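You operate a simulated robot arm through the tools that you are given. There is no shell and no other tool. Be economical: measure what you need, move in short steps, check, and stop when the job is done.

You run a simulated two-armed robot. Do the job below in one go: nothing can be reset, and whatever is moved stays where it is left.

## Task
Put the large mixing shaft on the bench right of the mill away on the second lane from the left of the open bay. Take the brown bottle of cool water and put it on the bench right of the warm plate. Take the small open mixing jar on the bench right of the red mixer and put it away on the bench left of the sink. Take the lid off the small day cream tub and lay it down on the bench right of the red mixer. Put the white stopper on the bench right of the tall mixer. Fetch the small tub with a white lid from the fourth lane from the left of the open bay and set it on the bench left of the tall mixer. Open the lids drawer, put the orange spatula from the weighing bench in the inside of the lids drawer, then shut the drawer. Do these in any order. Set down upright: brown bottle of cool water, small open mixing jar, small tub with a white lid.

The check looks at the end state, three seconds after you hand in, the way a careful person would. Anything else that was tipped, shoved, dropped, spilled or broken makes it a failure. Lids that push on must go on centred and level and be pressed home; caps that screw on are set level and turned clockwise until they are tight.

## Robot
Two 7-joint arms with two-finger grippers on one trunk, on a base that drives. Base frame: it is fixed to the floor where the robot stands at the start and does not move with it; the origin is under the middle of the robot, x ahead of it, y to its left, z up; the surface under the hand at the start is at about z = 900. Readings come in mm, degrees, newtons and seconds.
The left shoulder is at the start at [24, 217, 1255], the right one opposite. With the tool pointing down near the work surface each hand reaches from about 100 to 760 mm from the robot's upright axis, wherever it stands, measured 20 degrees to its own side. Places, roughly: bench left of the sink [-2400, -400, 900]; bench left of the tall mixer [700, 1600, 900]; bench right of the tall mixer (47x24 cm) [660, 940, 900]; bench right of the warm plate [0, -900, 900]; inside of the lids drawer [600, 2400, 700]; large mixing shaft (6x6x14 cm) [500, -100, 900]; lids drawer [600, 2400, 800]; orange spatula (17x4x2 cm) [500, 2500, 900]; second lane of the open bay (28x13 cm) [560, 1840, 460]; small day cream tub [750, 500, 1000]; small open mixing jar [750, 500, 1000]; small tub with a white lid [500, 1500, 500]; white stopper (3x3x3 cm) [500, 1500, 900]. Payload 2.2 kg a hand.
Tool frame (each hand has its own): the origin (TCP) lies between the finger pads and is the grasp point; the fingertips stand 19 mm ahead of it; z points along the fingers, y is the line along which they close. Largest opening 116 mm; the body of the gripper starts 70 mm behind the TCP.
Orientation is that of the tool frame in the base frame, as [roll, pitch, yaw] about the fixed x, y, z axes, in that order (R = Rz(yaw) Ry(pitch) Rx(roll)). With the fingers straight down and closing along the base's y, the tool's x points along the base's -x, its y along +y and its z along -z.

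## Interface
- The arms move only by the tool drive_tool. It takes "left_moves", "right_moves" or both (then of equal length, played together; a hand with none holds still); each is a list that holds one entry, the list of rows, each a list of 7 numbers: the opening, from 0 (shut) to 1 (fully open), then the shift along the tool's x, y, z in m, then the turn, a rotation vector about the tool's x, y, z in rad. In form: [[[hand, tx, ty, tz, rx, ry, rz], ...]]. A call has 1 to 10 rows; each row shifts and turns the commanded pose from where the row before left it, along the tool's axes as they then stand. Rows are played at 5 a second. More than 50 mm and 8.6 degrees between two rows, or a gripper value outside its range, and nothing of the call is played. Where a pose cannot be reached the arm comes as near as it can. A force on the tool above 40 N (or 10 N above the force at the start of the call, whichever is more), or a blocked arm, ends the call early, and 0.2 s more pass. Each finger halts on what it meets, pressing with about 29 N; the grip force reading is that of the motor and also rises with nothing between the fingers. The clock runs only during rows and for 0.2 s after the last one: add rows that do not move to give the fingers time. It gives the time, the measured TCP pose, the force on the tool (base axes), the opening and the grip force at its end, in the units of the frame above (readings bear some noise), with the torque about the TCP (base axes, N m) and any sound that the robot's microphone picked up.
- Cameras (640 x 400 px; columns grow to the right, rows downward): "scene" is now at [122, -25.4, 1412.8]; the picture's right is [-0.33, -0.94, 0.00], its down [-0.65, 0.23, -0.73] and it looks along [0.69, -0.24, -0.69] (base axes); focal length 214 px, centre (320, 200). "left" rides on the left gripper at [69, 15, -97] in its tool frame; the picture's right is [-0.21, 0.98, 0.00], its down [-0.76, -0.17, -0.63] and it looks along [-0.62, -0.14, 0.77] (tool axes); focal length 251 px, centre (320, 200). "right" rides on the right gripper at [69, -15, -97] in its tool frame; the picture's right is [0.21, 0.98, 0.00], its down [-0.76, 0.17, -0.63] and it looks along [-0.62, 0.14, 0.77] (tool axes); focal length 251 px, centre (320, 200). There is no depth. A picture from a camera that has moved, and an enlarged one, comes with that camera's place and axes in the base frame and with its lens.
- grab_frame(camera): a new picture of that camera. It takes no simulated time.
- slide_trunk(by): slides the trunk up (or, below 0, down) by that many mm; the arms and the scene camera ride with it, the base frame stays. It gives what a move gives, with no picture.
- steer(legs): drives the robot by 1 to 6 legs, each [ahead, left, turn to the left] in mm, mm and degrees, along the robot's own axes; the way and the turn of a leg run together, so that a leg with both is an arc; at most 1500 mm and 180 degrees a leg. The arms and the cameras ride along, it lands a little off, and it stops where it bumps. It gives what a move gives.
- turn_head(pan, tilt): turns the head with the scene camera to pan (to the left, within 80 degrees either way) and tilt (down, from -29 to 69), counted from straight ahead of the robot. It gives what a move gives.
- enlarge(camera, box): a new picture of the part [left, top, right, bottom] of that camera's present view, enlarged. It takes no simulated time.
- finish_job(): hands the job in; it is judged then, once.

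Go step by step. Nothing tells you exact positions but the pictures and the camera data: compare them with the known pose of the tool, close in by small moves and look again before you grip or let go. The budget is 217 turns and 220 pictures, counting those below and the enlarged ones. Unless the task says otherwise, let go and move clear before handing in, and close with one line.

The tools are called after "Emit:" as a command line: name --argument value ..., lists and objects as JSON in quotes. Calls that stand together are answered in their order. drive_tool: Moves the arms, as the interface text tells. Its arguments: {"type":"object","properties":{"left_moves":{"type":"array","items":{"type":"array","items":{"type":"array","items":{"type":"number"}}}},"right_moves":{"type":"array","items":{"type":"array","items":{"type":"array","items":{"type":"number"}}}}},"required":[]} The other tools are called the same way: slide_trunk (by) slides the trunk up or down; steer (legs) drives the base; turn_head (pan, tilt) turns the head that bears the scene camera; grab_frame (camera) takes a picture; enlarge (camera, box) takes an enlarged picture of a part of a camera's view; finish_job () hands the job in.

At the start:

```text
time: 0.0
left_eef_pos: [445.1, 317.7, 1165.5]
left_tool_rot: [-180.0, -0.1, 180.0]
left_contact_force: [0.1, 0.2, 0.0]
left_ft_torque: [-0.03, 0.04, -0.01]
left_gripper_width: 116.1
left_gripper_force: 0.1
right_eef_pos: [399.0, -42.9, 1248.1]
right_tool_rot: [-179.9, 0.1, 179.9]
right_contact_force: [0.1, 0.5, -0.2]
right_ft_torque: [0.02, -0.02, -0.04]
right_gripper_width: 116.2
right_gripper_force: 0.2
trunk travel left (down, up): [-400.0, 90.0]
robot x, y, heading: [1.9, -1.5, -0.1]
head pan, tilt: [-19.4, 43.2]
```

scene: 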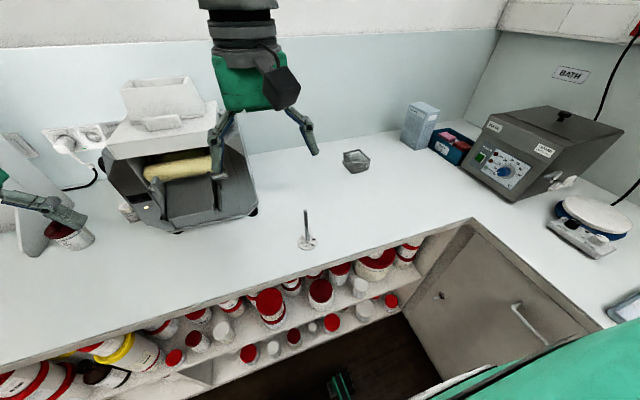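
right: 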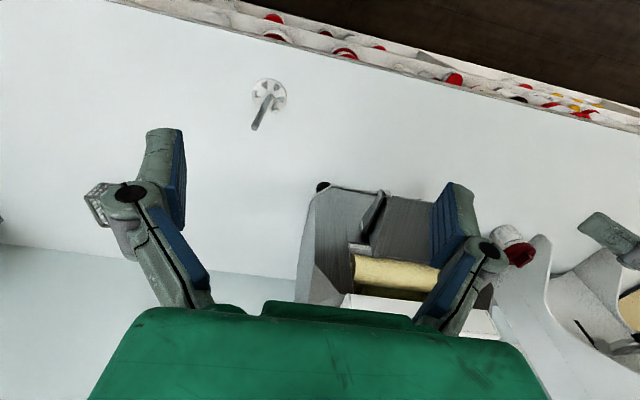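
left: 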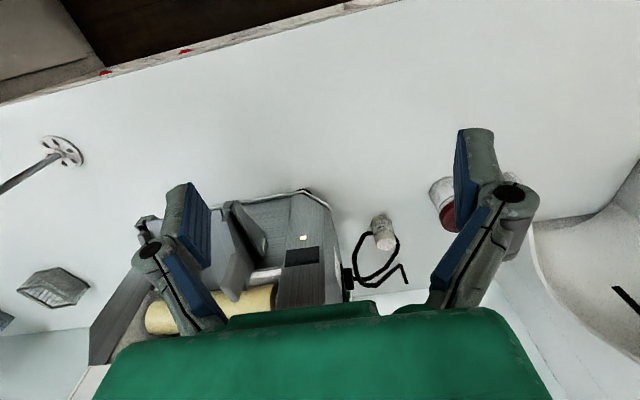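

I see the mixing shaft on the bench right of the mill, with the open shelves under the bench. I'll look round with the head first.

Emit:
turn_head --pan 60 --tilt 30

Emit:
grab_frame --camera "scene"

Emit:
turn_head --pan 15 --tilt 35

Emit:
grab_frame --camera "scene"

Emit:
turn_head --pan -75 --tilt 35

Emit:
grab_frame --camera "scene"

```text
time: 1.5
left_eef_pos: [442.8, 318.5, 1167.3]
left_tool_rot: [-180.0, 0.2, -179.9]
left_contact_force: [0.1, 0.7, -0.9]
left_ft_torque: [0.02, 0.0, -0.01]
left_gripper_width: 116.0
left_gripper_force: 0.0
right_eef_pos: [394.7, -44.1, 1250.6]
right_tool_rot: [-179.8, 0.0, -179.9]
right_contact_force: [0.3, -0.6, 0.1]
right_ft_torque: [0.0, 0.0, 0.0]
right_gripper_width: 116.0
right_gripper_force: 0.1
trunk travel left (down, up): [-400.0, 90.0]
robot x, y, heading: [-1.2, -1.0, 0.1]
head pan, tilt: [60.0, 30.0]
```

```text
216 pictures are left
camera scene: at [89.1, 80.4, 1432.8], right [0.87, -0.5, 0.0], down [-0.25, -0.43, -0.86], along [0.43, 0.75, -0.5], focal length 214 px, centre (320, 200)
```

scene: 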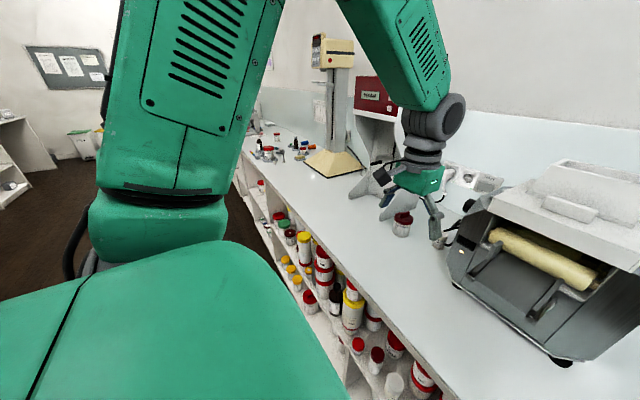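

```text
time: 2.6
left_eef_pos: [442.9, 318.4, 1166.8]
left_tool_rot: [180.0, 0.2, 180.0]
left_contact_force: [-0.4, 0.0, -0.5]
left_ft_torque: [0.0, 0.01, -0.03]
left_gripper_width: 116.1
left_gripper_force: 0.1
right_eef_pos: [395.9, -43.4, 1251.0]
right_tool_rot: [180.0, 0.1, 180.0]
right_contact_force: [0.4, 0.3, -0.5]
right_ft_torque: [0.0, 0.01, -0.01]
right_gripper_width: 115.9
right_gripper_force: 0.1
trunk travel left (down, up): [-400.0, 90.0]
robot x, y, heading: [-1.0, 2.1, 0.1]
head pan, tilt: [15.0, 35.0]
```

```text
215 pictures are left
camera scene: at [129.0, 24.9, 1425.0], right [0.26, -0.97, 0.0], down [-0.56, -0.15, -0.82], along [0.79, 0.21, -0.58], focal length 214 px, centre (320, 200)
```

scene: 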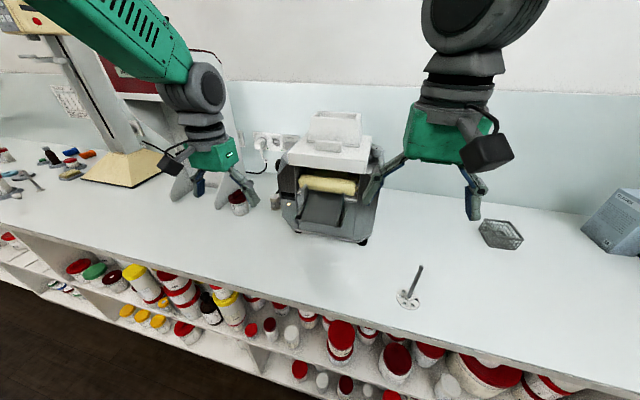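

```text
time: 4.3
left_eef_pos: [442.8, 317.2, 1167.7]
left_tool_rot: [180.0, 0.1, 180.0]
left_contact_force: [0.4, 0.2, 0.1]
left_ft_torque: [0.01, 0.02, -0.01]
left_gripper_width: 116.0
left_gripper_force: 0.0
right_eef_pos: [396.3, -43.9, 1249.9]
right_tool_rot: [-180.0, 0.1, -180.0]
right_contact_force: [-0.3, 0.2, 0.4]
right_ft_torque: [-0.01, 0.01, 0.03]
right_gripper_width: 116.0
right_gripper_force: 0.2
trunk travel left (down, up): [-400.0, 90.0]
robot x, y, heading: [-0.1, -1.4, 0.1]
head pan, tilt: [-75.0, 35.0]
```

```text
214 pictures are left
camera scene: at [66.8, -83.1, 1425.3], right [-0.97, -0.26, 0.0], down [-0.15, 0.55, -0.82], along [0.21, -0.79, -0.57], focal length 214 px, centre (320, 200)
```

scene: 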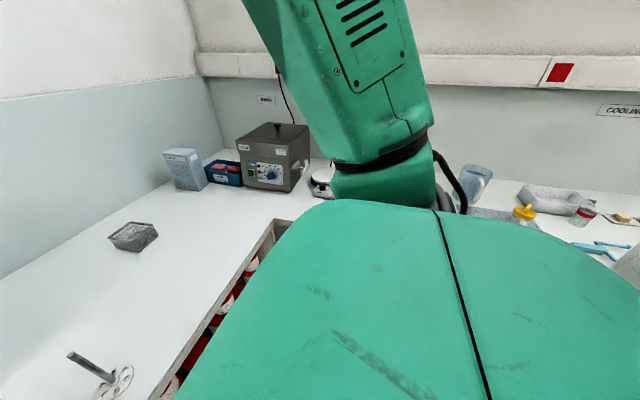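

The shaft stands at about (476, -112). Before gripping I'll scout the other places: back off from the bench, then drive left.

Emit:
steer --legs '[[-400, 0, 0], [0, 700, 0]]'

Emit:
turn_head --pan 0 --tilt 25

Emit:
grab_frame --camera "scene"

Emit:
steer --legs '[[0, 1100, 0]]'

Emit:
grab_frame --camera "scene"

Emit:
turn_head --pan 60 --tilt 25

Emit:
grab_frame --camera "scene"

```text
time: 10.2
left_eef_pos: [40.3, 1008.1, 1168.8]
left_tool_rot: [179.5, 0.0, -179.9]
left_contact_force: [-0.4, 0.3, -0.2]
left_ft_torque: [0.04, -0.02, 0.01]
left_gripper_width: 115.8
left_gripper_force: 0.1
right_eef_pos: [-6.2, 644.8, 1250.7]
right_tool_rot: [179.6, 0.0, -180.0]
right_contact_force: [0.7, -0.1, 0.1]
right_ft_torque: [0.05, 0.02, -0.03]
right_gripper_width: 116.0
right_gripper_force: 0.1
trunk travel left (down, up): [-400.0, 90.0]
robot x, y, heading: [-403.7, 697.0, 0.1]
head pan, tilt: [-75.0, 35.0]
```

```text
time: 11.7
left_eef_pos: [37.0, 1017.2, 1168.3]
left_tool_rot: [179.9, 0.2, -179.8]
left_contact_force: [-0.1, 0.9, 0.2]
left_ft_torque: [-0.03, 0.01, 0.01]
left_gripper_width: 115.7
left_gripper_force: 0.0
right_eef_pos: [-8.9, 655.0, 1251.2]
right_tool_rot: [180.0, 0.2, -179.8]
right_contact_force: [0.9, 1.0, 0.8]
right_ft_torque: [-0.01, -0.02, 0.0]
right_gripper_width: 116.1
right_gripper_force: 0.0
trunk travel left (down, up): [-400.0, 90.0]
robot x, y, heading: [-402.3, 700.3, 0.1]
head pan, tilt: [0.0, 25.0]
```

```text
213 pictures are left
camera scene: at [-265.9, 706.6, 1440.7], right [0.0, -1.0, 0.01], down [-0.43, -0.01, -0.9], along [0.9, 0.0, -0.43], focal length 214 px, centre (320, 200)
```

scene: 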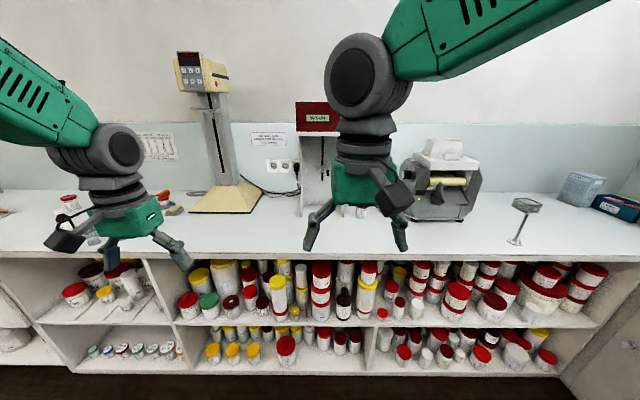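

```text
time: 17.3
left_eef_pos: [32.8, 2113.3, 1169.1]
left_tool_rot: [179.8, 0.2, -179.9]
left_contact_force: [-1.2, 0.3, 0.2]
left_ft_torque: [-0.01, -0.06, -0.02]
left_gripper_width: 116.0
left_gripper_force: 0.0
right_eef_pos: [-12.2, 1751.2, 1250.8]
right_tool_rot: [179.8, 0.2, -179.8]
right_contact_force: [-0.7, -0.6, -0.1]
right_ft_torque: [-0.04, -0.01, 0.03]
right_gripper_width: 116.1
right_gripper_force: 0.0
trunk travel left (down, up): [-400.0, 90.0]
robot x, y, heading: [-407.4, 1798.7, 0.3]
head pan, tilt: [0.0, 25.0]
```

```text
212 pictures are left
camera scene: at [-269.5, 1812.6, 1440.7], right [0.0, -1.0, 0.01], down [-0.43, -0.01, -0.9], along [0.9, 0.0, -0.43], focal length 214 px, centre (320, 200)
```

scene: 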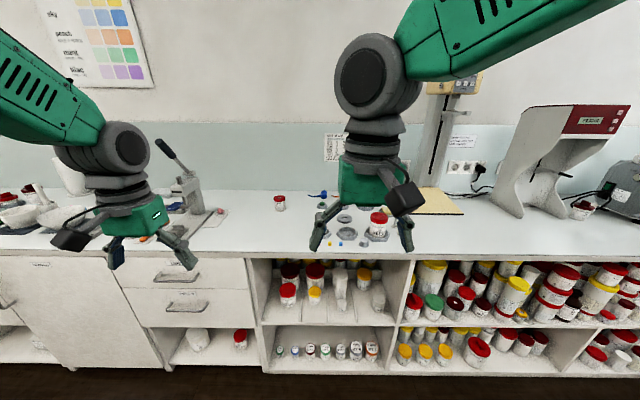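

```text
time: 18.6
left_eef_pos: [32.6, 2092.4, 1174.0]
left_tool_rot: [178.8, 0.4, -179.9]
left_contact_force: [0.4, -0.3, -0.2]
left_ft_torque: [0.03, 0.03, 0.0]
left_gripper_width: 116.1
left_gripper_force: 0.1
right_eef_pos: [-13.9, 1729.6, 1250.4]
right_tool_rot: [178.8, 0.3, -179.8]
right_contact_force: [0.1, -0.6, 0.4]
right_ft_torque: [0.01, 0.01, 0.0]
right_gripper_width: 115.9
right_gripper_force: 0.1
trunk travel left (down, up): [-400.0, 90.0]
robot x, y, heading: [-406.2, 1797.6, 0.4]
head pan, tilt: [60.0, 25.0]
```

```text
211 pictures are left
camera scene: at [-315.3, 1861.5, 1441.8], right [0.87, -0.5, -0.01], down [-0.21, -0.36, -0.91], along [0.45, 0.79, -0.41], focal length 214 px, centre (320, 200)
```

scene: 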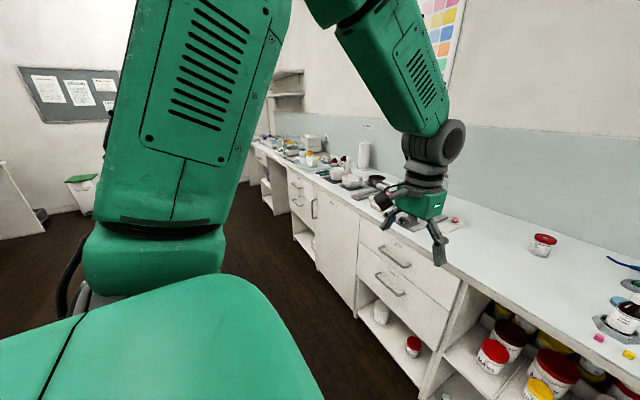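

The open bay with its lanes is at y≈1400–2000. I'll look closer.

Emit:
turn_head --pan 0 --tilt 25

Emit:
enlarge --camera "scene" --box '[230, 240, 420, 380]'

Emit:
enlarge --camera "scene" --box '[250, 160, 470, 260]'

Emit:
enlarge --camera "scene" --box '[0, 130, 270, 330]'

```text
time: 19.9
left_eef_pos: [29.9, 2121.9, 1167.9]
left_tool_rot: [180.0, 0.4, -179.8]
left_contact_force: [0.0, 0.7, 0.6]
left_ft_torque: [-0.05, -0.01, -0.02]
left_gripper_width: 115.9
left_gripper_force: 0.0
right_eef_pos: [-15.4, 1758.8, 1253.2]
right_tool_rot: [179.9, 0.4, -179.6]
right_contact_force: [-0.8, -0.2, 0.0]
right_ft_torque: [-0.04, -0.03, -0.02]
right_gripper_width: 116.1
right_gripper_force: 0.0
trunk travel left (down, up): [-400.0, 90.0]
robot x, y, heading: [-408.5, 1801.9, 0.3]
head pan, tilt: [0.0, 25.0]
```

```text
2.86 times, centred on (325, 310) of scene
camera zoom: at [-269.5, 1823.2, 1440.6], right [0.01, -1.0, 0.01], down [-0.43, -0.02, -0.9], along [0.9, 0.0, -0.43], focal length 613 px, centre (306, -114)
```

zoom: 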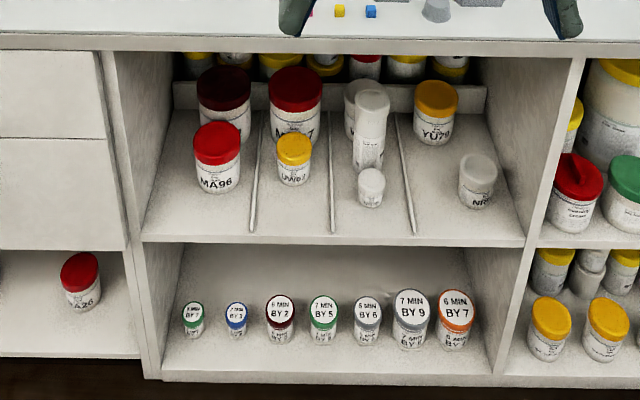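

```text
2.91 times, centred on (360, 210) of scene
camera zoom: at [-269.5, 1823.2, 1440.6], right [0.01, -1.0, 0.01], down [-0.43, -0.02, -0.9], along [0.9, 0.0, -0.43], focal length 624 px, centre (204, 171)
```

zoom: 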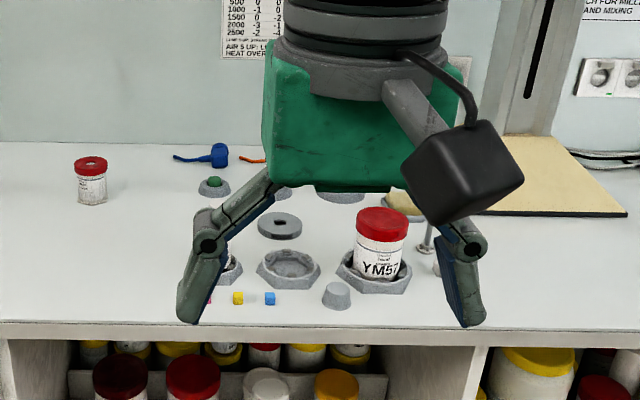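

```text
2.00 times, centred on (135, 230) of scene
camera zoom: at [-269.5, 1823.2, 1440.6], right [0.01, -1.0, 0.01], down [-0.43, -0.02, -0.9], along [0.9, 0.0, -0.43], focal length 429 px, centre (690, 140)
```

zoom: 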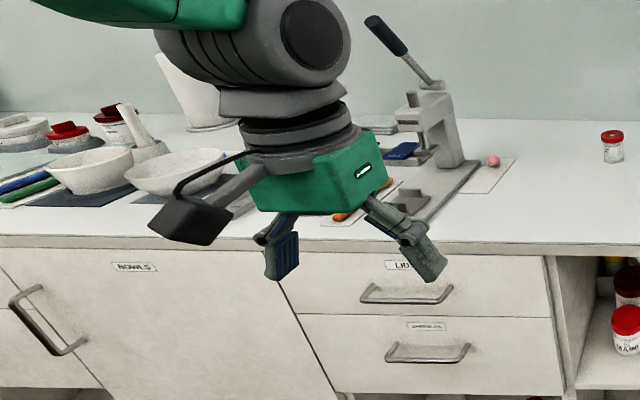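

Zooming shows the four lanes: the white-lidded tub stands at the front of lane 4 (about x 495, y 1510), and lane 2 has free space in front of the yellow jar. I'll lower the trunk, shift right, and bring the right hand to a 45° forward tilt.

Emit:
steer --legs '[[0, -160, 0]]'

Emit:
slide_trunk --by -300

Emit:
drive_tool --right_moves '[[[1, 0, 0, 0, 0, -0.14, 0], [1, 0, 0, 0, 0, -0.14, 0], [1, 0, 0, 0, 0, -0.14, 0], [1, 0, 0, 0, 0, -0.14, 0], [1, 0, 0, 0, 0, -0.14, 0], [1, 0, 0, 0, 0, 0, 0]]]'

Emit:
grab_frame --camera "scene"

```text
time: 21.4
left_eef_pos: [31.6, 1966.8, 1167.1]
left_tool_rot: [-179.6, 0.3, -179.8]
left_contact_force: [0.4, 0.3, 0.2]
left_ft_torque: [-0.12, -0.02, 0.01]
left_gripper_width: 115.8
left_gripper_force: 0.0
right_eef_pos: [-12.5, 1604.3, 1252.5]
right_tool_rot: [-179.6, 0.4, -179.7]
right_contact_force: [-0.3, 1.1, -0.6]
right_ft_torque: [-0.13, -0.06, 0.01]
right_gripper_width: 115.9
right_gripper_force: 0.0
trunk travel left (down, up): [-400.0, 90.0]
robot x, y, heading: [-407.0, 1641.7, 0.4]
head pan, tilt: [0.0, 25.0]
```

```text
time: 24.4
left_eef_pos: [28.2, 1932.2, 877.3]
left_tool_rot: [178.6, 0.5, -179.9]
left_contact_force: [-0.2, -1.3, 0.3]
left_ft_torque: [0.05, 0.0, 0.01]
left_gripper_width: 116.1
left_gripper_force: 0.1
right_eef_pos: [-17.1, 1568.5, 952.2]
right_tool_rot: [178.7, 0.5, -179.9]
right_contact_force: [-0.3, 0.1, 0.1]
right_ft_torque: [0.05, 0.05, 0.0]
right_gripper_width: 115.9
right_gripper_force: 0.0
trunk travel left (down, up): [-100.0, 390.0]
robot x, y, heading: [-405.5, 1640.1, 0.3]
head pan, tilt: [0.0, 25.0]
```

```text
time: 25.8
left_eef_pos: [28.2, 1937.9, 875.5]
left_tool_rot: [179.0, 0.4, -179.9]
left_contact_force: [-0.6, -0.7, 0.0]
left_ft_torque: [0.04, -0.01, -0.04]
left_gripper_width: 115.9
left_gripper_force: 0.0
right_eef_pos: [-17.1, 1574.5, 952.5]
right_tool_rot: [178.5, 40.6, 179.3]
right_contact_force: [-0.5, -0.2, 0.4]
right_ft_torque: [0.07, -0.04, 0.02]
right_gripper_width: 115.7
right_gripper_force: 0.0
trunk travel left (down, up): [-100.0, 390.0]
robot x, y, heading: [-408.3, 1638.9, 0.1]
head pan, tilt: [0.0, 25.0]
```

```text
207 pictures are left
camera scene: at [-270.5, 1641.2, 1140.8], right [0.0, -1.0, 0.0], down [-0.42, 0.0, -0.91], along [0.91, 0.0, -0.42], focal length 214 px, centre (320, 200)
```

scene: 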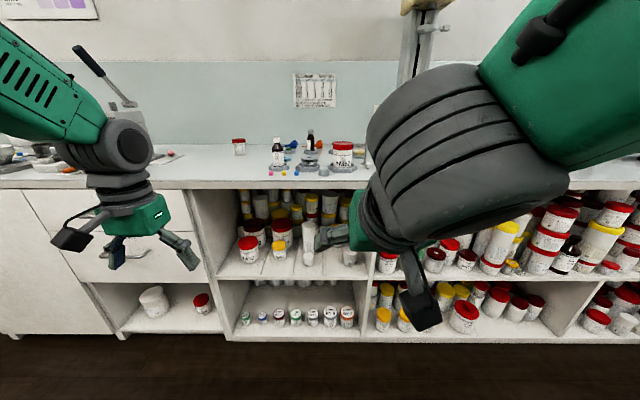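

Now lower the tilted right hand in front of the bay.

Emit:
drive_tool --right_moves '[[[0.85, 0.0293, 0, 0.0342, 0, 0, 0], [0.85, 0.0293, 0, 0.0342, 0, 0, 0], [0.85, 0.0293, 0, 0.0342, 0, 0, 0], [0.85, 0.0293, 0, 0.0342, 0, 0, 0], [0.85, 0.0293, 0, 0.0342, 0, 0, 0], [0.85, 0.0293, 0, 0.0342, 0, 0, 0], [0.85, 0.0293, 0, 0.0342, 0, 0, 0], [0.85, 0.0293, 0, 0.0342, 0, 0, 0], [0.85, 0.0293, 0, 0.0342, 0, 0, 0], [0.85, 0, 0, 0, 0, 0, 0]]]'

Emit:
steer --legs '[[220, 0, 0]]'

Emit:
grab_frame --camera "right"

Emit:
grab_frame --camera "scene"

```text
time: 27.9
left_eef_pos: [28.0, 1951.8, 872.0]
left_tool_rot: [179.6, 0.5, -179.7]
left_contact_force: [0.5, 0.9, 0.6]
left_ft_torque: [-0.03, -0.04, 0.04]
left_gripper_width: 116.2
left_gripper_force: 0.1
right_eef_pos: [-18.1, 1593.2, 548.2]
right_tool_rot: [179.2, 40.6, 180.0]
right_contact_force: [-0.4, 0.3, 0.0]
right_ft_torque: [-0.02, 0.02, 0.0]
right_gripper_width: 98.5
right_gripper_force: 0.0
trunk travel left (down, up): [-100.0, 390.0]
robot x, y, heading: [-405.5, 1644.3, 0.1]
head pan, tilt: [0.0, 25.0]
```

```text
time: 29.6
left_eef_pos: [248.3, 1946.8, 873.8]
left_tool_rot: [179.3, 0.3, -179.8]
left_contact_force: [-0.4, 0.0, -0.6]
left_ft_torque: [-0.02, 0.02, 0.0]
left_gripper_width: 116.0
left_gripper_force: 0.1
right_eef_pos: [202.6, 1589.2, 547.2]
right_tool_rot: [179.0, 40.5, 179.6]
right_contact_force: [-0.4, 0.1, 1.0]
right_ft_torque: [0.01, -0.02, 0.02]
right_gripper_width: 98.4
right_gripper_force: 0.0
trunk travel left (down, up): [-100.0, 390.0]
robot x, y, heading: [-186.1, 1642.5, 0.3]
head pan, tilt: [0.0, 25.0]
```

```text
206 pictures are left
camera right: at [86.9, 1574.2, 575.4], right [-0.17, 0.98, -0.13], down [0.16, 0.15, 0.97], along [0.97, 0.14, -0.18], focal length 251 px, centre (320, 200)
```

right: 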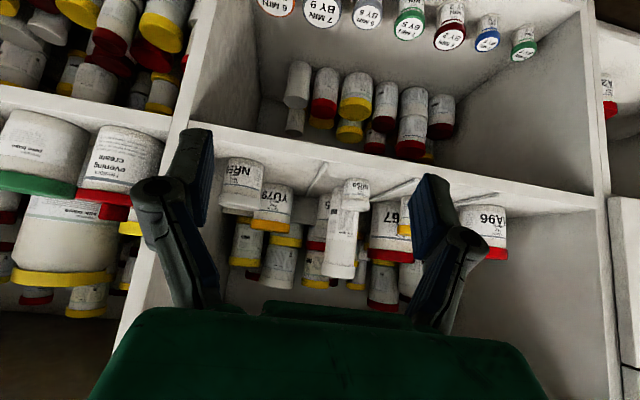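

```text
205 pictures are left
camera scene: at [-49.8, 1648.0, 1140.5], right [0.0, -1.0, 0.0], down [-0.43, -0.01, -0.9], along [0.9, 0.0, -0.43], focal length 214 px, centre (320, 200)
```

scene: 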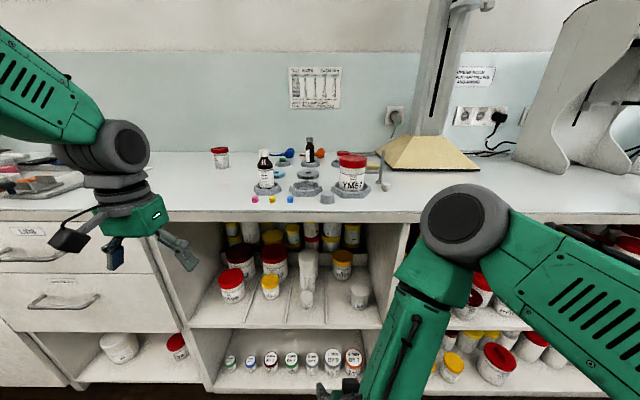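

The hand is in front of the bay, below the bench edge. I'll zoom in on the tub and the bench holders.

Emit:
enlarge --camera "scene" --box '[200, 120, 420, 220]'

Emit:
enlarge --camera "scene" --box '[290, 240, 400, 330]'

Emit:
enlarge --camera "right" --box '[190, 130, 370, 290]'

```text
2.91 times, centred on (310, 170) of scene
camera zoom: at [-49.8, 1648.0, 1140.5], right [0.0, -1.0, 0.0], down [-0.43, -0.01, -0.9], along [0.9, 0.0, -0.43], focal length 624 px, centre (349, 287)
```

zoom: 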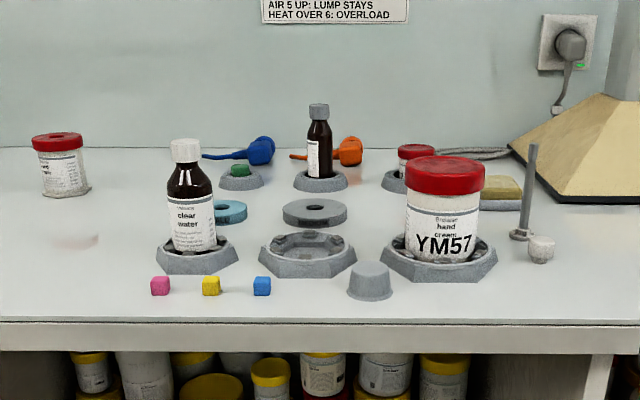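

```text
4.44 times, centred on (345, 285) of scene
camera zoom: at [-49.8, 1648.0, 1140.5], right [0.0, -1.0, 0.0], down [-0.43, -0.01, -0.9], along [0.9, 0.0, -0.43], focal length 953 px, centre (209, -178)
```

zoom: 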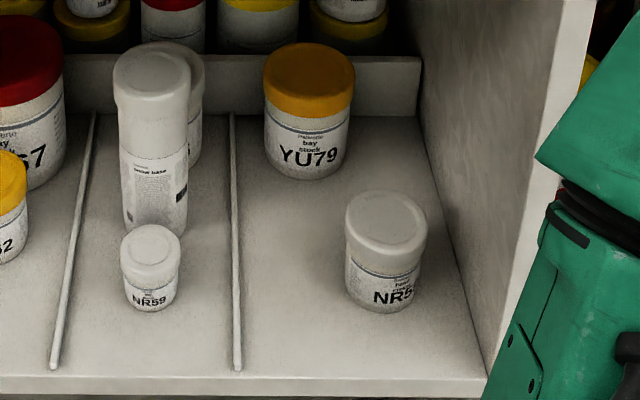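

```text
2.50 times, centred on (280, 210) of right
camera zoom: at [86.9, 1574.2, 575.4], right [-0.17, 0.98, -0.13], down [0.16, 0.15, 0.97], along [0.97, 0.14, -0.18], focal length 629 px, centre (420, 175)
```

zoom: 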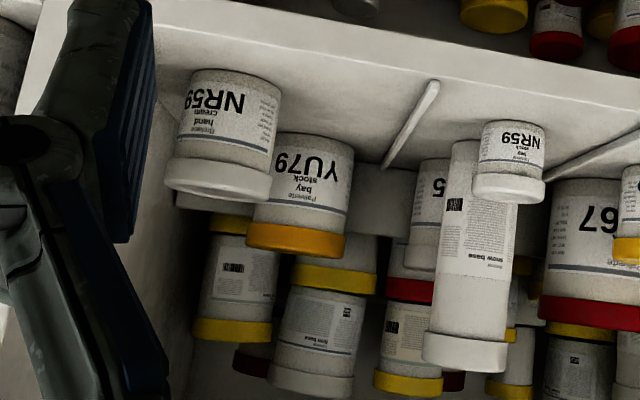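

The target is "NR59 hand cream" at about (500, 1510, base 460, 71 mm tall), and the white stopper is at about (513, 1460) on the bench. I'll raise the left hand clear and align the right hand in y.

Emit:
drive_tool --left_moves '[[[1, 0, 0, -0.045, 0, 0, 0], [1, 0, 0, -0.045, 0, 0, 0], [1, 0, 0, -0.045, 0, 0, 0], [1, 0, 0, -0.045, 0, 0, 0], [1, 0, 0, -0.045, 0, 0, 0], [1, 0, 0, 0, 0, 0, 0]]]' --right_moves '[[[0.85, 0.014, -0.026, 0.016, 0, 0, 0], [0.85, 0.014, -0.026, 0.016, 0, 0, 0], [0.85, 0, -0.026, 0, 0, 0, 0], [0.85, 0, 0, 0, 0, 0, 0], [0.85, 0, 0, 0, 0, 0, 0], [0.85, 0, 0, 0, 0, 0, 0]]]'

Emit:
steer --legs '[[150, 0, 0]]'

Emit:
grab_frame --camera "right"

Emit:
grab_frame --camera "scene"

```text
time: 31.0
left_eef_pos: [242.2, 1940.4, 1102.1]
left_tool_rot: [178.9, 0.5, -179.7]
left_contact_force: [-0.8, -0.1, -0.6]
left_ft_torque: [-0.01, 0.04, 0.02]
left_gripper_width: 116.2
left_gripper_force: 0.0
right_eef_pos: [201.1, 1511.1, 503.2]
right_tool_rot: [178.7, 40.8, 179.4]
right_contact_force: [0.6, -0.3, -0.2]
right_ft_torque: [-0.01, -0.02, 0.01]
right_gripper_width: 98.7
right_gripper_force: 0.0
trunk travel left (down, up): [-100.0, 390.0]
robot x, y, heading: [-186.4, 1643.3, 0.2]
head pan, tilt: [0.0, 25.0]
```

```text
time: 32.5
left_eef_pos: [386.1, 1940.3, 1102.3]
left_tool_rot: [179.1, 0.8, -179.8]
left_contact_force: [0.5, 0.1, 1.4]
left_ft_torque: [0.0, -0.03, 0.01]
left_gripper_width: 116.0
left_gripper_force: 0.1
right_eef_pos: [347.8, 1510.9, 505.8]
right_tool_rot: [178.7, 40.8, 179.3]
right_contact_force: [0.0, 0.0, 0.0]
right_ft_torque: [0.06, 0.0, 0.01]
right_gripper_width: 98.7
right_gripper_force: 0.0
trunk travel left (down, up): [-100.0, 390.0]
robot x, y, heading: [-35.1, 1643.3, 0.2]
head pan, tilt: [0.0, 25.0]
stopped in leg 1: the robot was blocked; the commanded pose is now the measured one
```

```text
201 pictures are left
camera right: at [231.2, 1495.3, 532.7], right [-0.16, 0.98, -0.12], down [0.16, 0.15, 0.98], along [0.97, 0.14, -0.18], focal length 251 px, centre (320, 200)
```

right: 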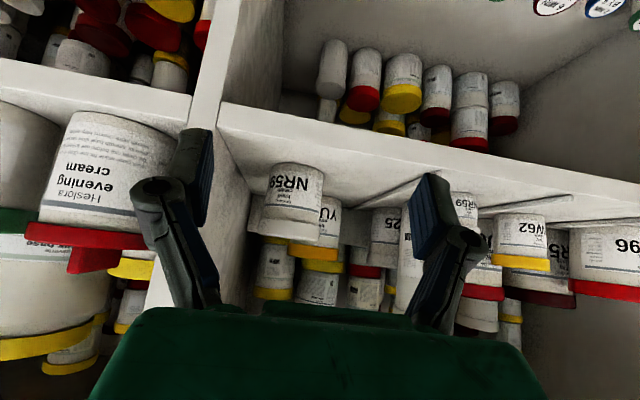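

```text
200 pictures are left
camera scene: at [99.1, 1645.9, 1140.8], right [0.0, -1.0, 0.0], down [-0.42, 0.0, -0.91], along [0.91, 0.0, -0.42], focal length 214 px, centre (320, 200)
```

scene: 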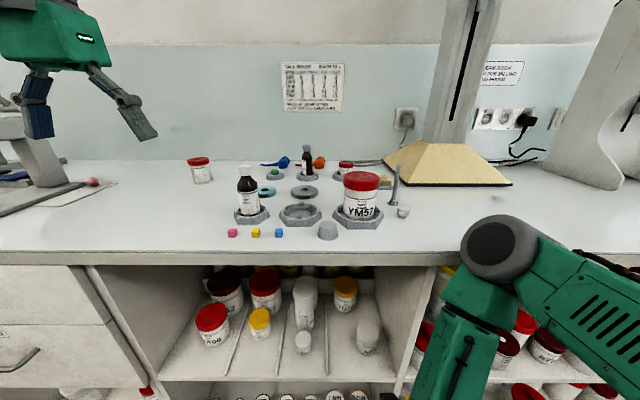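

The drive was blocked near the end, probably because the elbow came near the bench edge. I'll back off, lower the trunk fully and extend the arm from further back.

Emit:
steer --legs '[[-165, 0, 0]]'

Emit:
slide_trunk --by -95

Emit:
drive_tool --right_moves '[[[0.85, -0.0217, 0, -0.0253, 0, 0, 0], [0.85, -0.0217, 0, -0.0253, 0, 0, 0], [0.85, -0.0217, 0, -0.0253, 0, 0, 0], [0.85, 0, 0, 0, 0, 0, 0]]]'

Emit:
grab_frame --camera "scene"

```text
time: 34.0
left_eef_pos: [220.5, 1941.3, 1103.4]
left_tool_rot: [179.2, 0.8, -179.8]
left_contact_force: [-0.3, 0.5, -0.2]
left_ft_torque: [0.02, -0.04, -0.02]
left_gripper_width: 116.1
left_gripper_force: 0.0
right_eef_pos: [180.3, 1510.2, 505.1]
right_tool_rot: [178.7, 40.9, 179.3]
right_contact_force: [0.2, -0.1, 0.0]
right_ft_torque: [0.01, -0.02, 0.02]
right_gripper_width: 98.6
right_gripper_force: 0.0
trunk travel left (down, up): [-100.0, 390.0]
robot x, y, heading: [-203.1, 1642.6, 0.4]
head pan, tilt: [0.0, 25.0]
```

```text
time: 35.3
left_eef_pos: [219.0, 1941.5, 1009.3]
left_tool_rot: [179.0, 0.8, -180.0]
left_contact_force: [-0.8, -0.9, 0.0]
left_ft_torque: [-0.02, -0.03, 0.0]
left_gripper_width: 115.8
left_gripper_force: 0.1
right_eef_pos: [180.6, 1509.8, 411.9]
right_tool_rot: [178.7, 41.0, 179.3]
right_contact_force: [0.5, -0.6, 0.0]
right_ft_torque: [0.0, -0.01, 0.02]
right_gripper_width: 98.5
right_gripper_force: 0.0
trunk travel left (down, up): [-5.0, 485.0]
robot x, y, heading: [-202.7, 1642.8, -0.2]
head pan, tilt: [0.0, 25.0]
```

```text
time: 36.3
left_eef_pos: [219.1, 1941.6, 1008.7]
left_tool_rot: [179.0, 0.8, -179.9]
left_contact_force: [0.1, -0.1, -0.2]
left_ft_torque: [0.0, -0.01, 0.04]
left_gripper_width: 115.8
left_gripper_force: 0.0
right_eef_pos: [180.4, 1508.6, 511.1]
right_tool_rot: [178.7, 41.0, 179.2]
right_contact_force: [0.3, 0.8, -0.2]
right_ft_torque: [-0.04, 0.03, -0.05]
right_gripper_width: 98.6
right_gripper_force: 0.1
trunk travel left (down, up): [-5.0, 485.0]
robot x, y, heading: [-203.8, 1644.0, 0.2]
head pan, tilt: [0.0, 25.0]
```

```text
199 pictures are left
camera scene: at [-66.1, 1645.3, 1045.7], right [0.0, -1.0, 0.0], down [-0.43, 0.0, -0.9], along [0.9, 0.0, -0.43], focal length 214 px, centre (320, 200)
```

scene: 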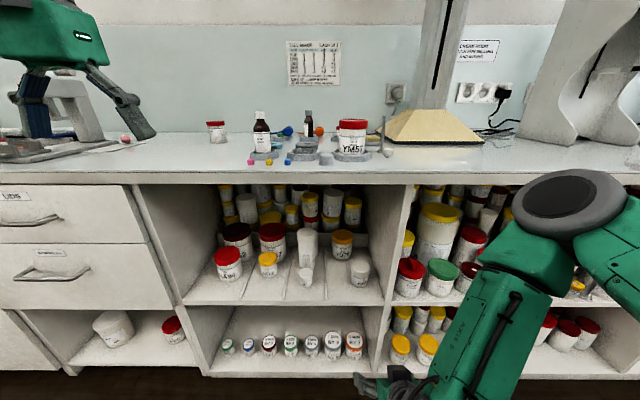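

Now extend the hand forward by about 200 mm and look.

Emit:
drive_tool --right_moves '[[[0.85, -0.0302, 0, 0.0262, 0, 0, 0], [0.85, -0.0302, 0, 0.0262, 0, 0, 0], [0.85, -0.0302, 0, 0.0262, 0, 0, 0], [0.85, -0.0302, 0, 0.0262, 0, 0, 0], [0.85, -0.0302, 0, 0.0262, 0, 0, 0], [0.85, 0, 0, 0, 0, 0, 0], [0.85, 0, 0, 0, 0, 0, 0]]]'

Emit:
grab_frame --camera "scene"

Emit:
grab_frame --camera "right"

```text
time: 37.9
left_eef_pos: [218.5, 1940.7, 1009.2]
left_tool_rot: [179.0, 0.8, -180.0]
left_contact_force: [0.4, -0.3, 0.4]
left_ft_torque: [-0.03, 0.0, 0.01]
left_gripper_width: 116.1
left_gripper_force: 0.2
right_eef_pos: [378.3, 1509.9, 511.1]
right_tool_rot: [178.7, 40.9, 179.3]
right_contact_force: [1.2, -0.4, -0.3]
right_ft_torque: [-0.01, -0.01, 0.03]
right_gripper_width: 98.6
right_gripper_force: 0.1
trunk travel left (down, up): [-5.0, 485.0]
robot x, y, heading: [-201.4, 1640.6, 0.1]
head pan, tilt: [0.0, 25.0]
```

```text
198 pictures are left
camera scene: at [-65.6, 1645.2, 1045.7], right [0.0, -1.0, 0.0], down [-0.43, 0.0, -0.9], along [0.9, 0.0, -0.43], focal length 214 px, centre (320, 200)
```

scene: 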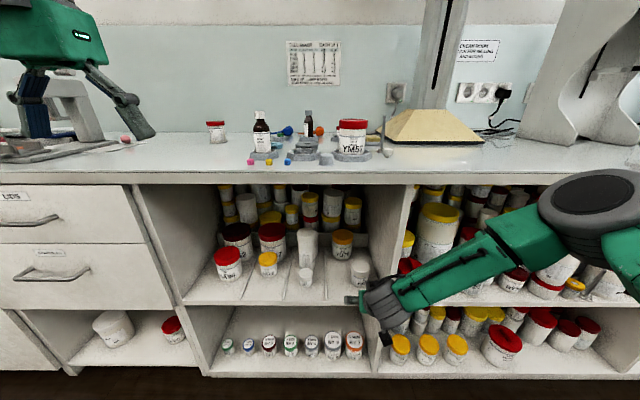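

```text
197 pictures are left
camera right: at [263.2, 1494.2, 537.9], right [-0.16, 0.98, -0.12], down [0.16, 0.15, 0.98], along [0.97, 0.14, -0.18], focal length 251 px, centre (320, 200)
```

right: 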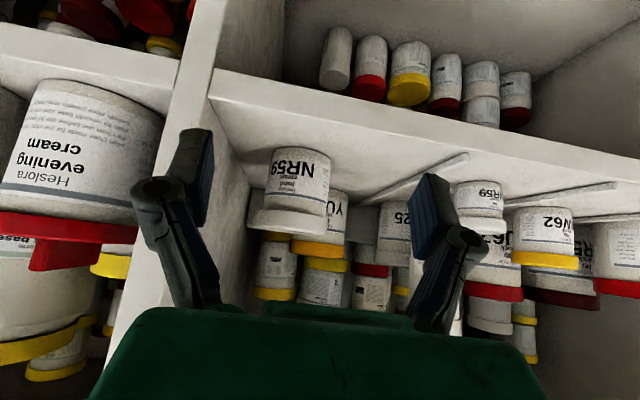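

The tub centre is near y 1503, close to the right wall (1443), so I'll yaw the hand 20° clockwise and come in from the left.

Emit:
drive_tool --right_moves '[[[0.78, 0, 0, 0, 0.0763, 0, 0.088], [0.78, 0, 0, 0, 0.0763, 0, 0.088], [0.78, 0, 0, 0, 0.0763, 0, 0.088], [0.78, 0.0049, 0.0178, -0.0042, 0, 0, 0], [0.78, 0.0049, 0.0178, -0.0042, 0, 0, 0], [0.78, 0, 0, 0, 0, 0, 0], [0.78, 0, 0, 0, 0, 0, 0]]]'

Emit:
grab_frame --camera "right"

```text
time: 39.5
left_eef_pos: [218.9, 1939.5, 1009.6]
left_tool_rot: [179.0, 0.9, -179.8]
left_contact_force: [0.0, 0.2, -1.1]
left_ft_torque: [0.03, 0.01, 0.02]
left_gripper_width: 116.1
left_gripper_force: 0.1
right_eef_pos: [378.5, 1545.0, 512.4]
right_tool_rot: [178.8, 40.7, 159.3]
right_contact_force: [-0.5, 0.5, 0.4]
right_ft_torque: [0.01, -0.01, -0.02]
right_gripper_width: 90.5
right_gripper_force: 0.1
trunk travel left (down, up): [-5.0, 485.0]
robot x, y, heading: [-199.9, 1638.5, 0.4]
head pan, tilt: [0.0, 25.0]
```

```text
196 pictures are left
camera right: at [264.9, 1571.2, 539.4], right [0.18, 0.98, -0.12], down [0.2, 0.09, 0.98], along [0.96, -0.2, -0.18], focal length 251 px, centre (320, 200)
```

right: 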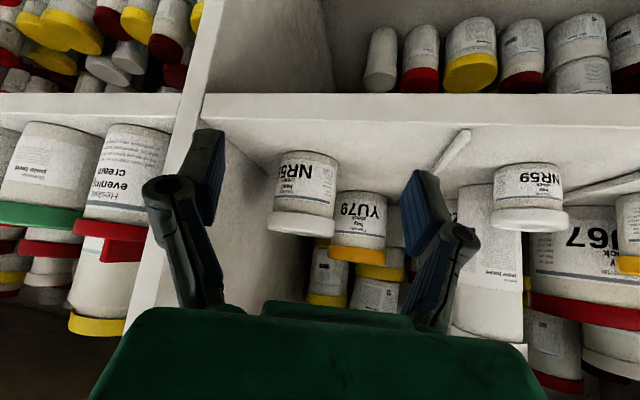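

The tub is confirmed at about (500, 1504). Advance along the hand's pointing direction.

Emit:
drive_tool --right_moves '[[[0.78, -0.022, 0.0012, 0.0235, 0, 0, 0], [0.78, -0.022, 0.0012, 0.0235, 0, 0, 0], [0.78, -0.022, 0.0012, 0.0235, 0, 0, 0], [0.78, -0.011, 0.0006, 0.0117, 0, 0, 0], [0.78, 0, 0, 0, 0, 0, 0], [0.78, 0, 0, 0, 0, 0, 0]]]'

Emit:
grab_frame --camera "right"

Emit:
grab_frame --camera "scene"

```text
time: 40.9
left_eef_pos: [219.8, 1940.5, 1008.9]
left_tool_rot: [179.1, 0.9, -179.9]
left_contact_force: [0.4, -0.2, -0.5]
left_ft_torque: [0.0, -0.02, 0.02]
left_gripper_width: 116.2
left_gripper_force: 0.1
right_eef_pos: [486.9, 1514.2, 499.1]
right_tool_rot: [178.7, 40.8, 159.2]
right_contact_force: [0.5, -0.1, 0.4]
right_ft_torque: [-0.02, -0.01, 0.03]
right_gripper_width: 90.5
right_gripper_force: 0.0
trunk travel left (down, up): [-5.0, 485.0]
robot x, y, heading: [-200.9, 1646.1, 0.1]
head pan, tilt: [0.0, 25.0]
```

```text
195 pictures are left
camera right: at [371.7, 1538.3, 527.6], right [0.18, 0.98, -0.12], down [0.2, 0.09, 0.98], along [0.96, -0.2, -0.18], focal length 251 px, centre (320, 200)
```

right: 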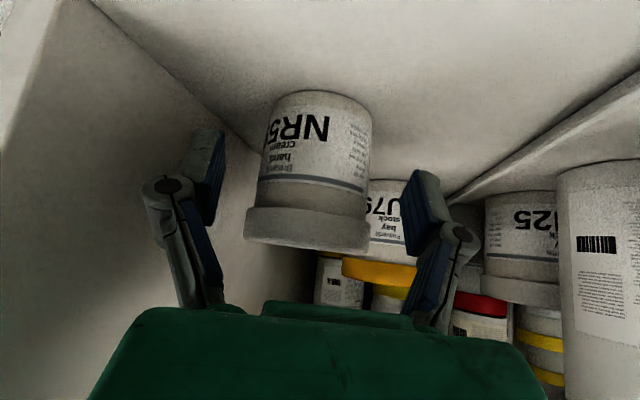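

```text
194 pictures are left
camera scene: at [-65.3, 1646.0, 1045.6], right [0.0, -1.0, 0.0], down [-0.43, 0.0, -0.9], along [0.9, 0.0, -0.43], focal length 214 px, centre (320, 200)
```

scene: 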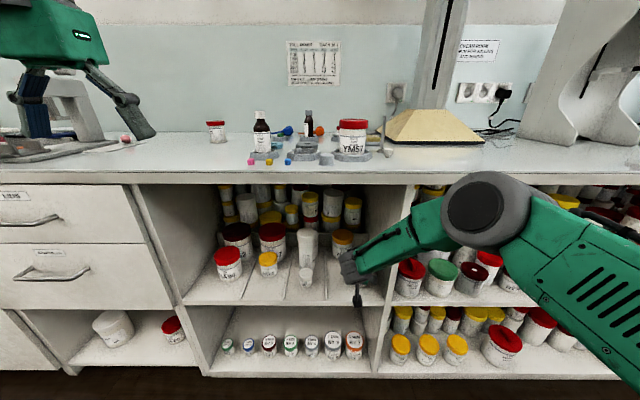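

The tub is centred between the fingers, about 20 mm further in. Advance and grip.

Emit:
drive_tool --right_moves '[[[0.78, -0.0135, 0, 0.016, 0, 0, 0], [0.78, 0, 0, 0, 0, 0, 0], [0.4, 0, 0, 0, 0, 0, 0], [0.4, 0, 0, 0, 0, 0, 0], [0.4, 0, 0, 0, 0, 0, 0], [0.4, 0, 0, 0, 0, 0, 0]]]'

Emit:
grab_frame --camera "right"

```text
time: 42.3
left_eef_pos: [217.8, 1940.8, 1009.0]
left_tool_rot: [179.2, 0.8, -179.9]
left_contact_force: [0.3, 0.5, -0.3]
left_ft_torque: [-0.01, -0.02, 0.02]
left_gripper_width: 115.9
left_gripper_force: 0.0
right_eef_pos: [506.1, 1507.4, 496.2]
right_tool_rot: [178.8, 40.8, 159.3]
right_contact_force: [0.4, 0.9, 2.0]
right_ft_torque: [0.11, -0.03, -0.02]
right_gripper_width: 63.0
right_gripper_force: 29.2
trunk travel left (down, up): [-5.0, 485.0]
robot x, y, heading: [-200.8, 1646.1, 0.3]
head pan, tilt: [0.0, 25.0]
```

```text
193 pictures are left
camera right: at [391.4, 1532.0, 524.6], right [0.18, 0.98, -0.12], down [0.2, 0.09, 0.98], along [0.96, -0.2, -0.18], focal length 251 px, centre (320, 200)
```

right: 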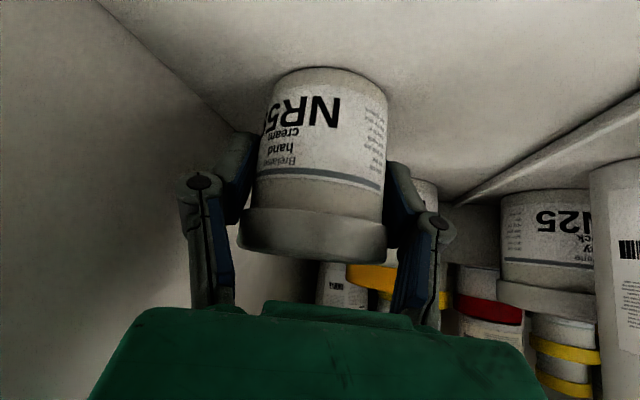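

Gripped at 63 mm. Lift and withdraw along the same line.

Emit:
drive_tool --right_moves '[[[0.4, -0.0163, 0, -0.019, 0, 0, 0], [0.4, 0, 0, 0, 0, 0, 0], [0.4, 0.0265, 0, -0.0228, 0, 0, 0], [0.4, 0.0265, 0, -0.0228, 0, 0, 0], [0.4, 0.0265, 0, -0.0228, 0, 0, 0], [0.4, 0.0265, 0, -0.0228, 0, 0, 0], [0.4, 0.0265, 0, -0.0228, 0, 0, 0], [0.4, 0.0265, 0, -0.0228, 0, 0, 0], [0.4, 0, 0, 0, 0, 0, 0]]]'

Emit:
grab_frame --camera "right"

Emit:
steer --legs '[[-150, 0, 0]]'

Emit:
slide_trunk --by 400

Emit:
turn_head --pan 0 --tilt 35

Emit:
grab_frame --camera "scene"

```text
time: 44.3
left_eef_pos: [220.2, 1940.5, 1007.7]
left_tool_rot: [179.1, 0.9, -179.9]
left_contact_force: [-0.6, 0.7, 0.0]
left_ft_torque: [0.01, 0.0, 0.0]
left_gripper_width: 115.8
left_gripper_force: 0.2
right_eef_pos: [308.3, 1575.2, 520.4]
right_tool_rot: [178.6, 40.3, 158.8]
right_contact_force: [-0.5, 0.7, -0.9]
right_ft_torque: [0.02, -0.03, 0.0]
right_gripper_width: 63.7
right_gripper_force: 29.0
trunk travel left (down, up): [-5.0, 485.0]
robot x, y, heading: [-197.7, 1643.1, 0.1]
head pan, tilt: [0.0, 25.0]
```

```text
192 pictures are left
camera right: at [195.2, 1601.6, 548.9], right [0.19, 0.98, -0.12], down [0.21, 0.08, 0.98], along [0.96, -0.21, -0.19], focal length 251 px, centre (320, 200)
```

right: 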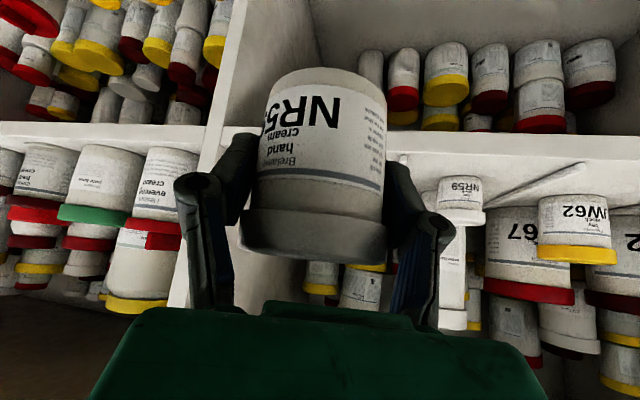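

```text
time: 45.6
left_eef_pos: [67.0, 1939.7, 1010.0]
left_tool_rot: [179.0, 1.0, -179.9]
left_contact_force: [-0.4, -0.7, 0.1]
left_ft_torque: [0.02, 0.01, 0.0]
left_gripper_width: 115.9
left_gripper_force: 0.0
right_eef_pos: [159.8, 1576.7, 522.6]
right_tool_rot: [178.4, 40.6, 158.7]
right_contact_force: [-0.5, 0.6, -0.3]
right_ft_torque: [0.02, -0.05, -0.02]
right_gripper_width: 64.1
right_gripper_force: 29.1
trunk travel left (down, up): [-5.0, 485.0]
robot x, y, heading: [-346.3, 1641.3, 0.4]
head pan, tilt: [0.0, 25.0]
```

```text
time: 49.5
left_eef_pos: [66.6, 1939.1, 1408.7]
left_tool_rot: [179.0, 0.9, -179.7]
left_contact_force: [0.0, -0.1, -0.6]
left_ft_torque: [0.04, 0.02, -0.01]
left_gripper_width: 116.3
left_gripper_force: 0.0
right_eef_pos: [158.5, 1576.0, 923.6]
right_tool_rot: [178.2, 40.7, 158.5]
right_contact_force: [-0.3, 0.6, -2.7]
right_ft_torque: [0.01, 0.02, -0.05]
right_gripper_width: 63.7
right_gripper_force: 29.3
trunk travel left (down, up): [-405.0, 85.0]
robot x, y, heading: [-352.5, 1640.0, 0.4]
head pan, tilt: [0.0, 25.0]
```

```text
time: 50.2
left_eef_pos: [66.6, 1940.3, 1407.1]
left_tool_rot: [179.1, 0.8, -179.8]
left_contact_force: [0.2, 0.6, 0.7]
left_ft_torque: [-0.01, 0.0, -0.02]
left_gripper_width: 115.9
left_gripper_force: 0.1
right_eef_pos: [159.4, 1575.3, 924.4]
right_tool_rot: [178.2, 40.7, 158.7]
right_contact_force: [-0.7, -0.3, -2.2]
right_ft_torque: [0.0, 0.0, -0.02]
right_gripper_width: 63.7
right_gripper_force: 28.9
trunk travel left (down, up): [-405.0, 85.0]
robot x, y, heading: [-351.4, 1642.2, -0.0]
head pan, tilt: [0.0, 35.0]
```

```text
191 pictures are left
camera scene: at [-219.3, 1647.1, 1430.0], right [0.0, -1.0, 0.0], down [-0.58, 0.0, -0.82], along [0.82, 0.0, -0.58], focal length 214 px, centre (320, 200)
```

scene: 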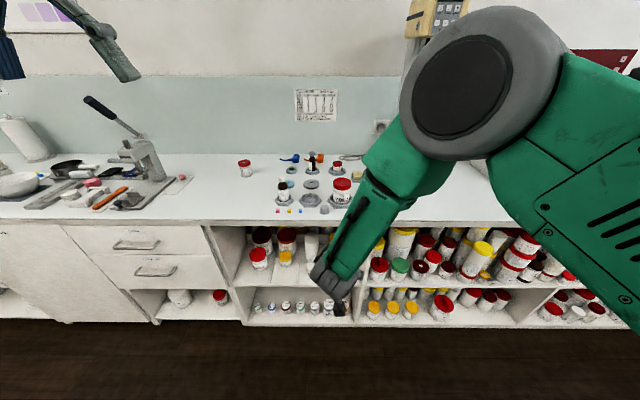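

Tub is out and upright. I'll zoom in on the bench to find a free spot left of the tall mixer.

Emit:
enlarge --camera "scene" --box '[200, 140, 400, 225]'

Emit:
enlarge --camera "scene" --box '[0, 140, 240, 290]'

```text
3.20 times, centred on (300, 182) of scene
camera zoom: at [-219.3, 1647.1, 1430.0], right [0.0, -1.0, 0.0], down [-0.58, 0.0, -0.82], along [0.82, 0.0, -0.58], focal length 686 px, centre (384, 256)
```

zoom: 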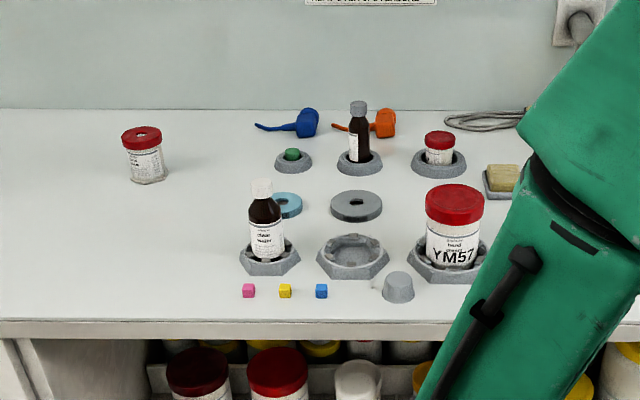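

```text
2.67 times, centred on (120, 215) of scene
camera zoom: at [-219.3, 1647.1, 1430.0], right [0.0, -1.0, 0.0], down [-0.58, 0.0, -0.82], along [0.82, 0.0, -0.58], focal length 572 px, centre (853, 160)
```

zoom: 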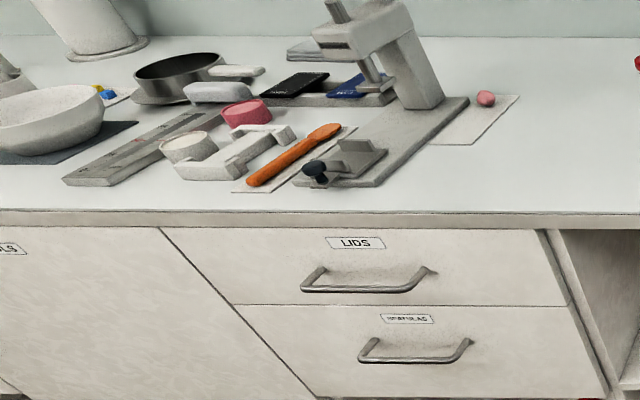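

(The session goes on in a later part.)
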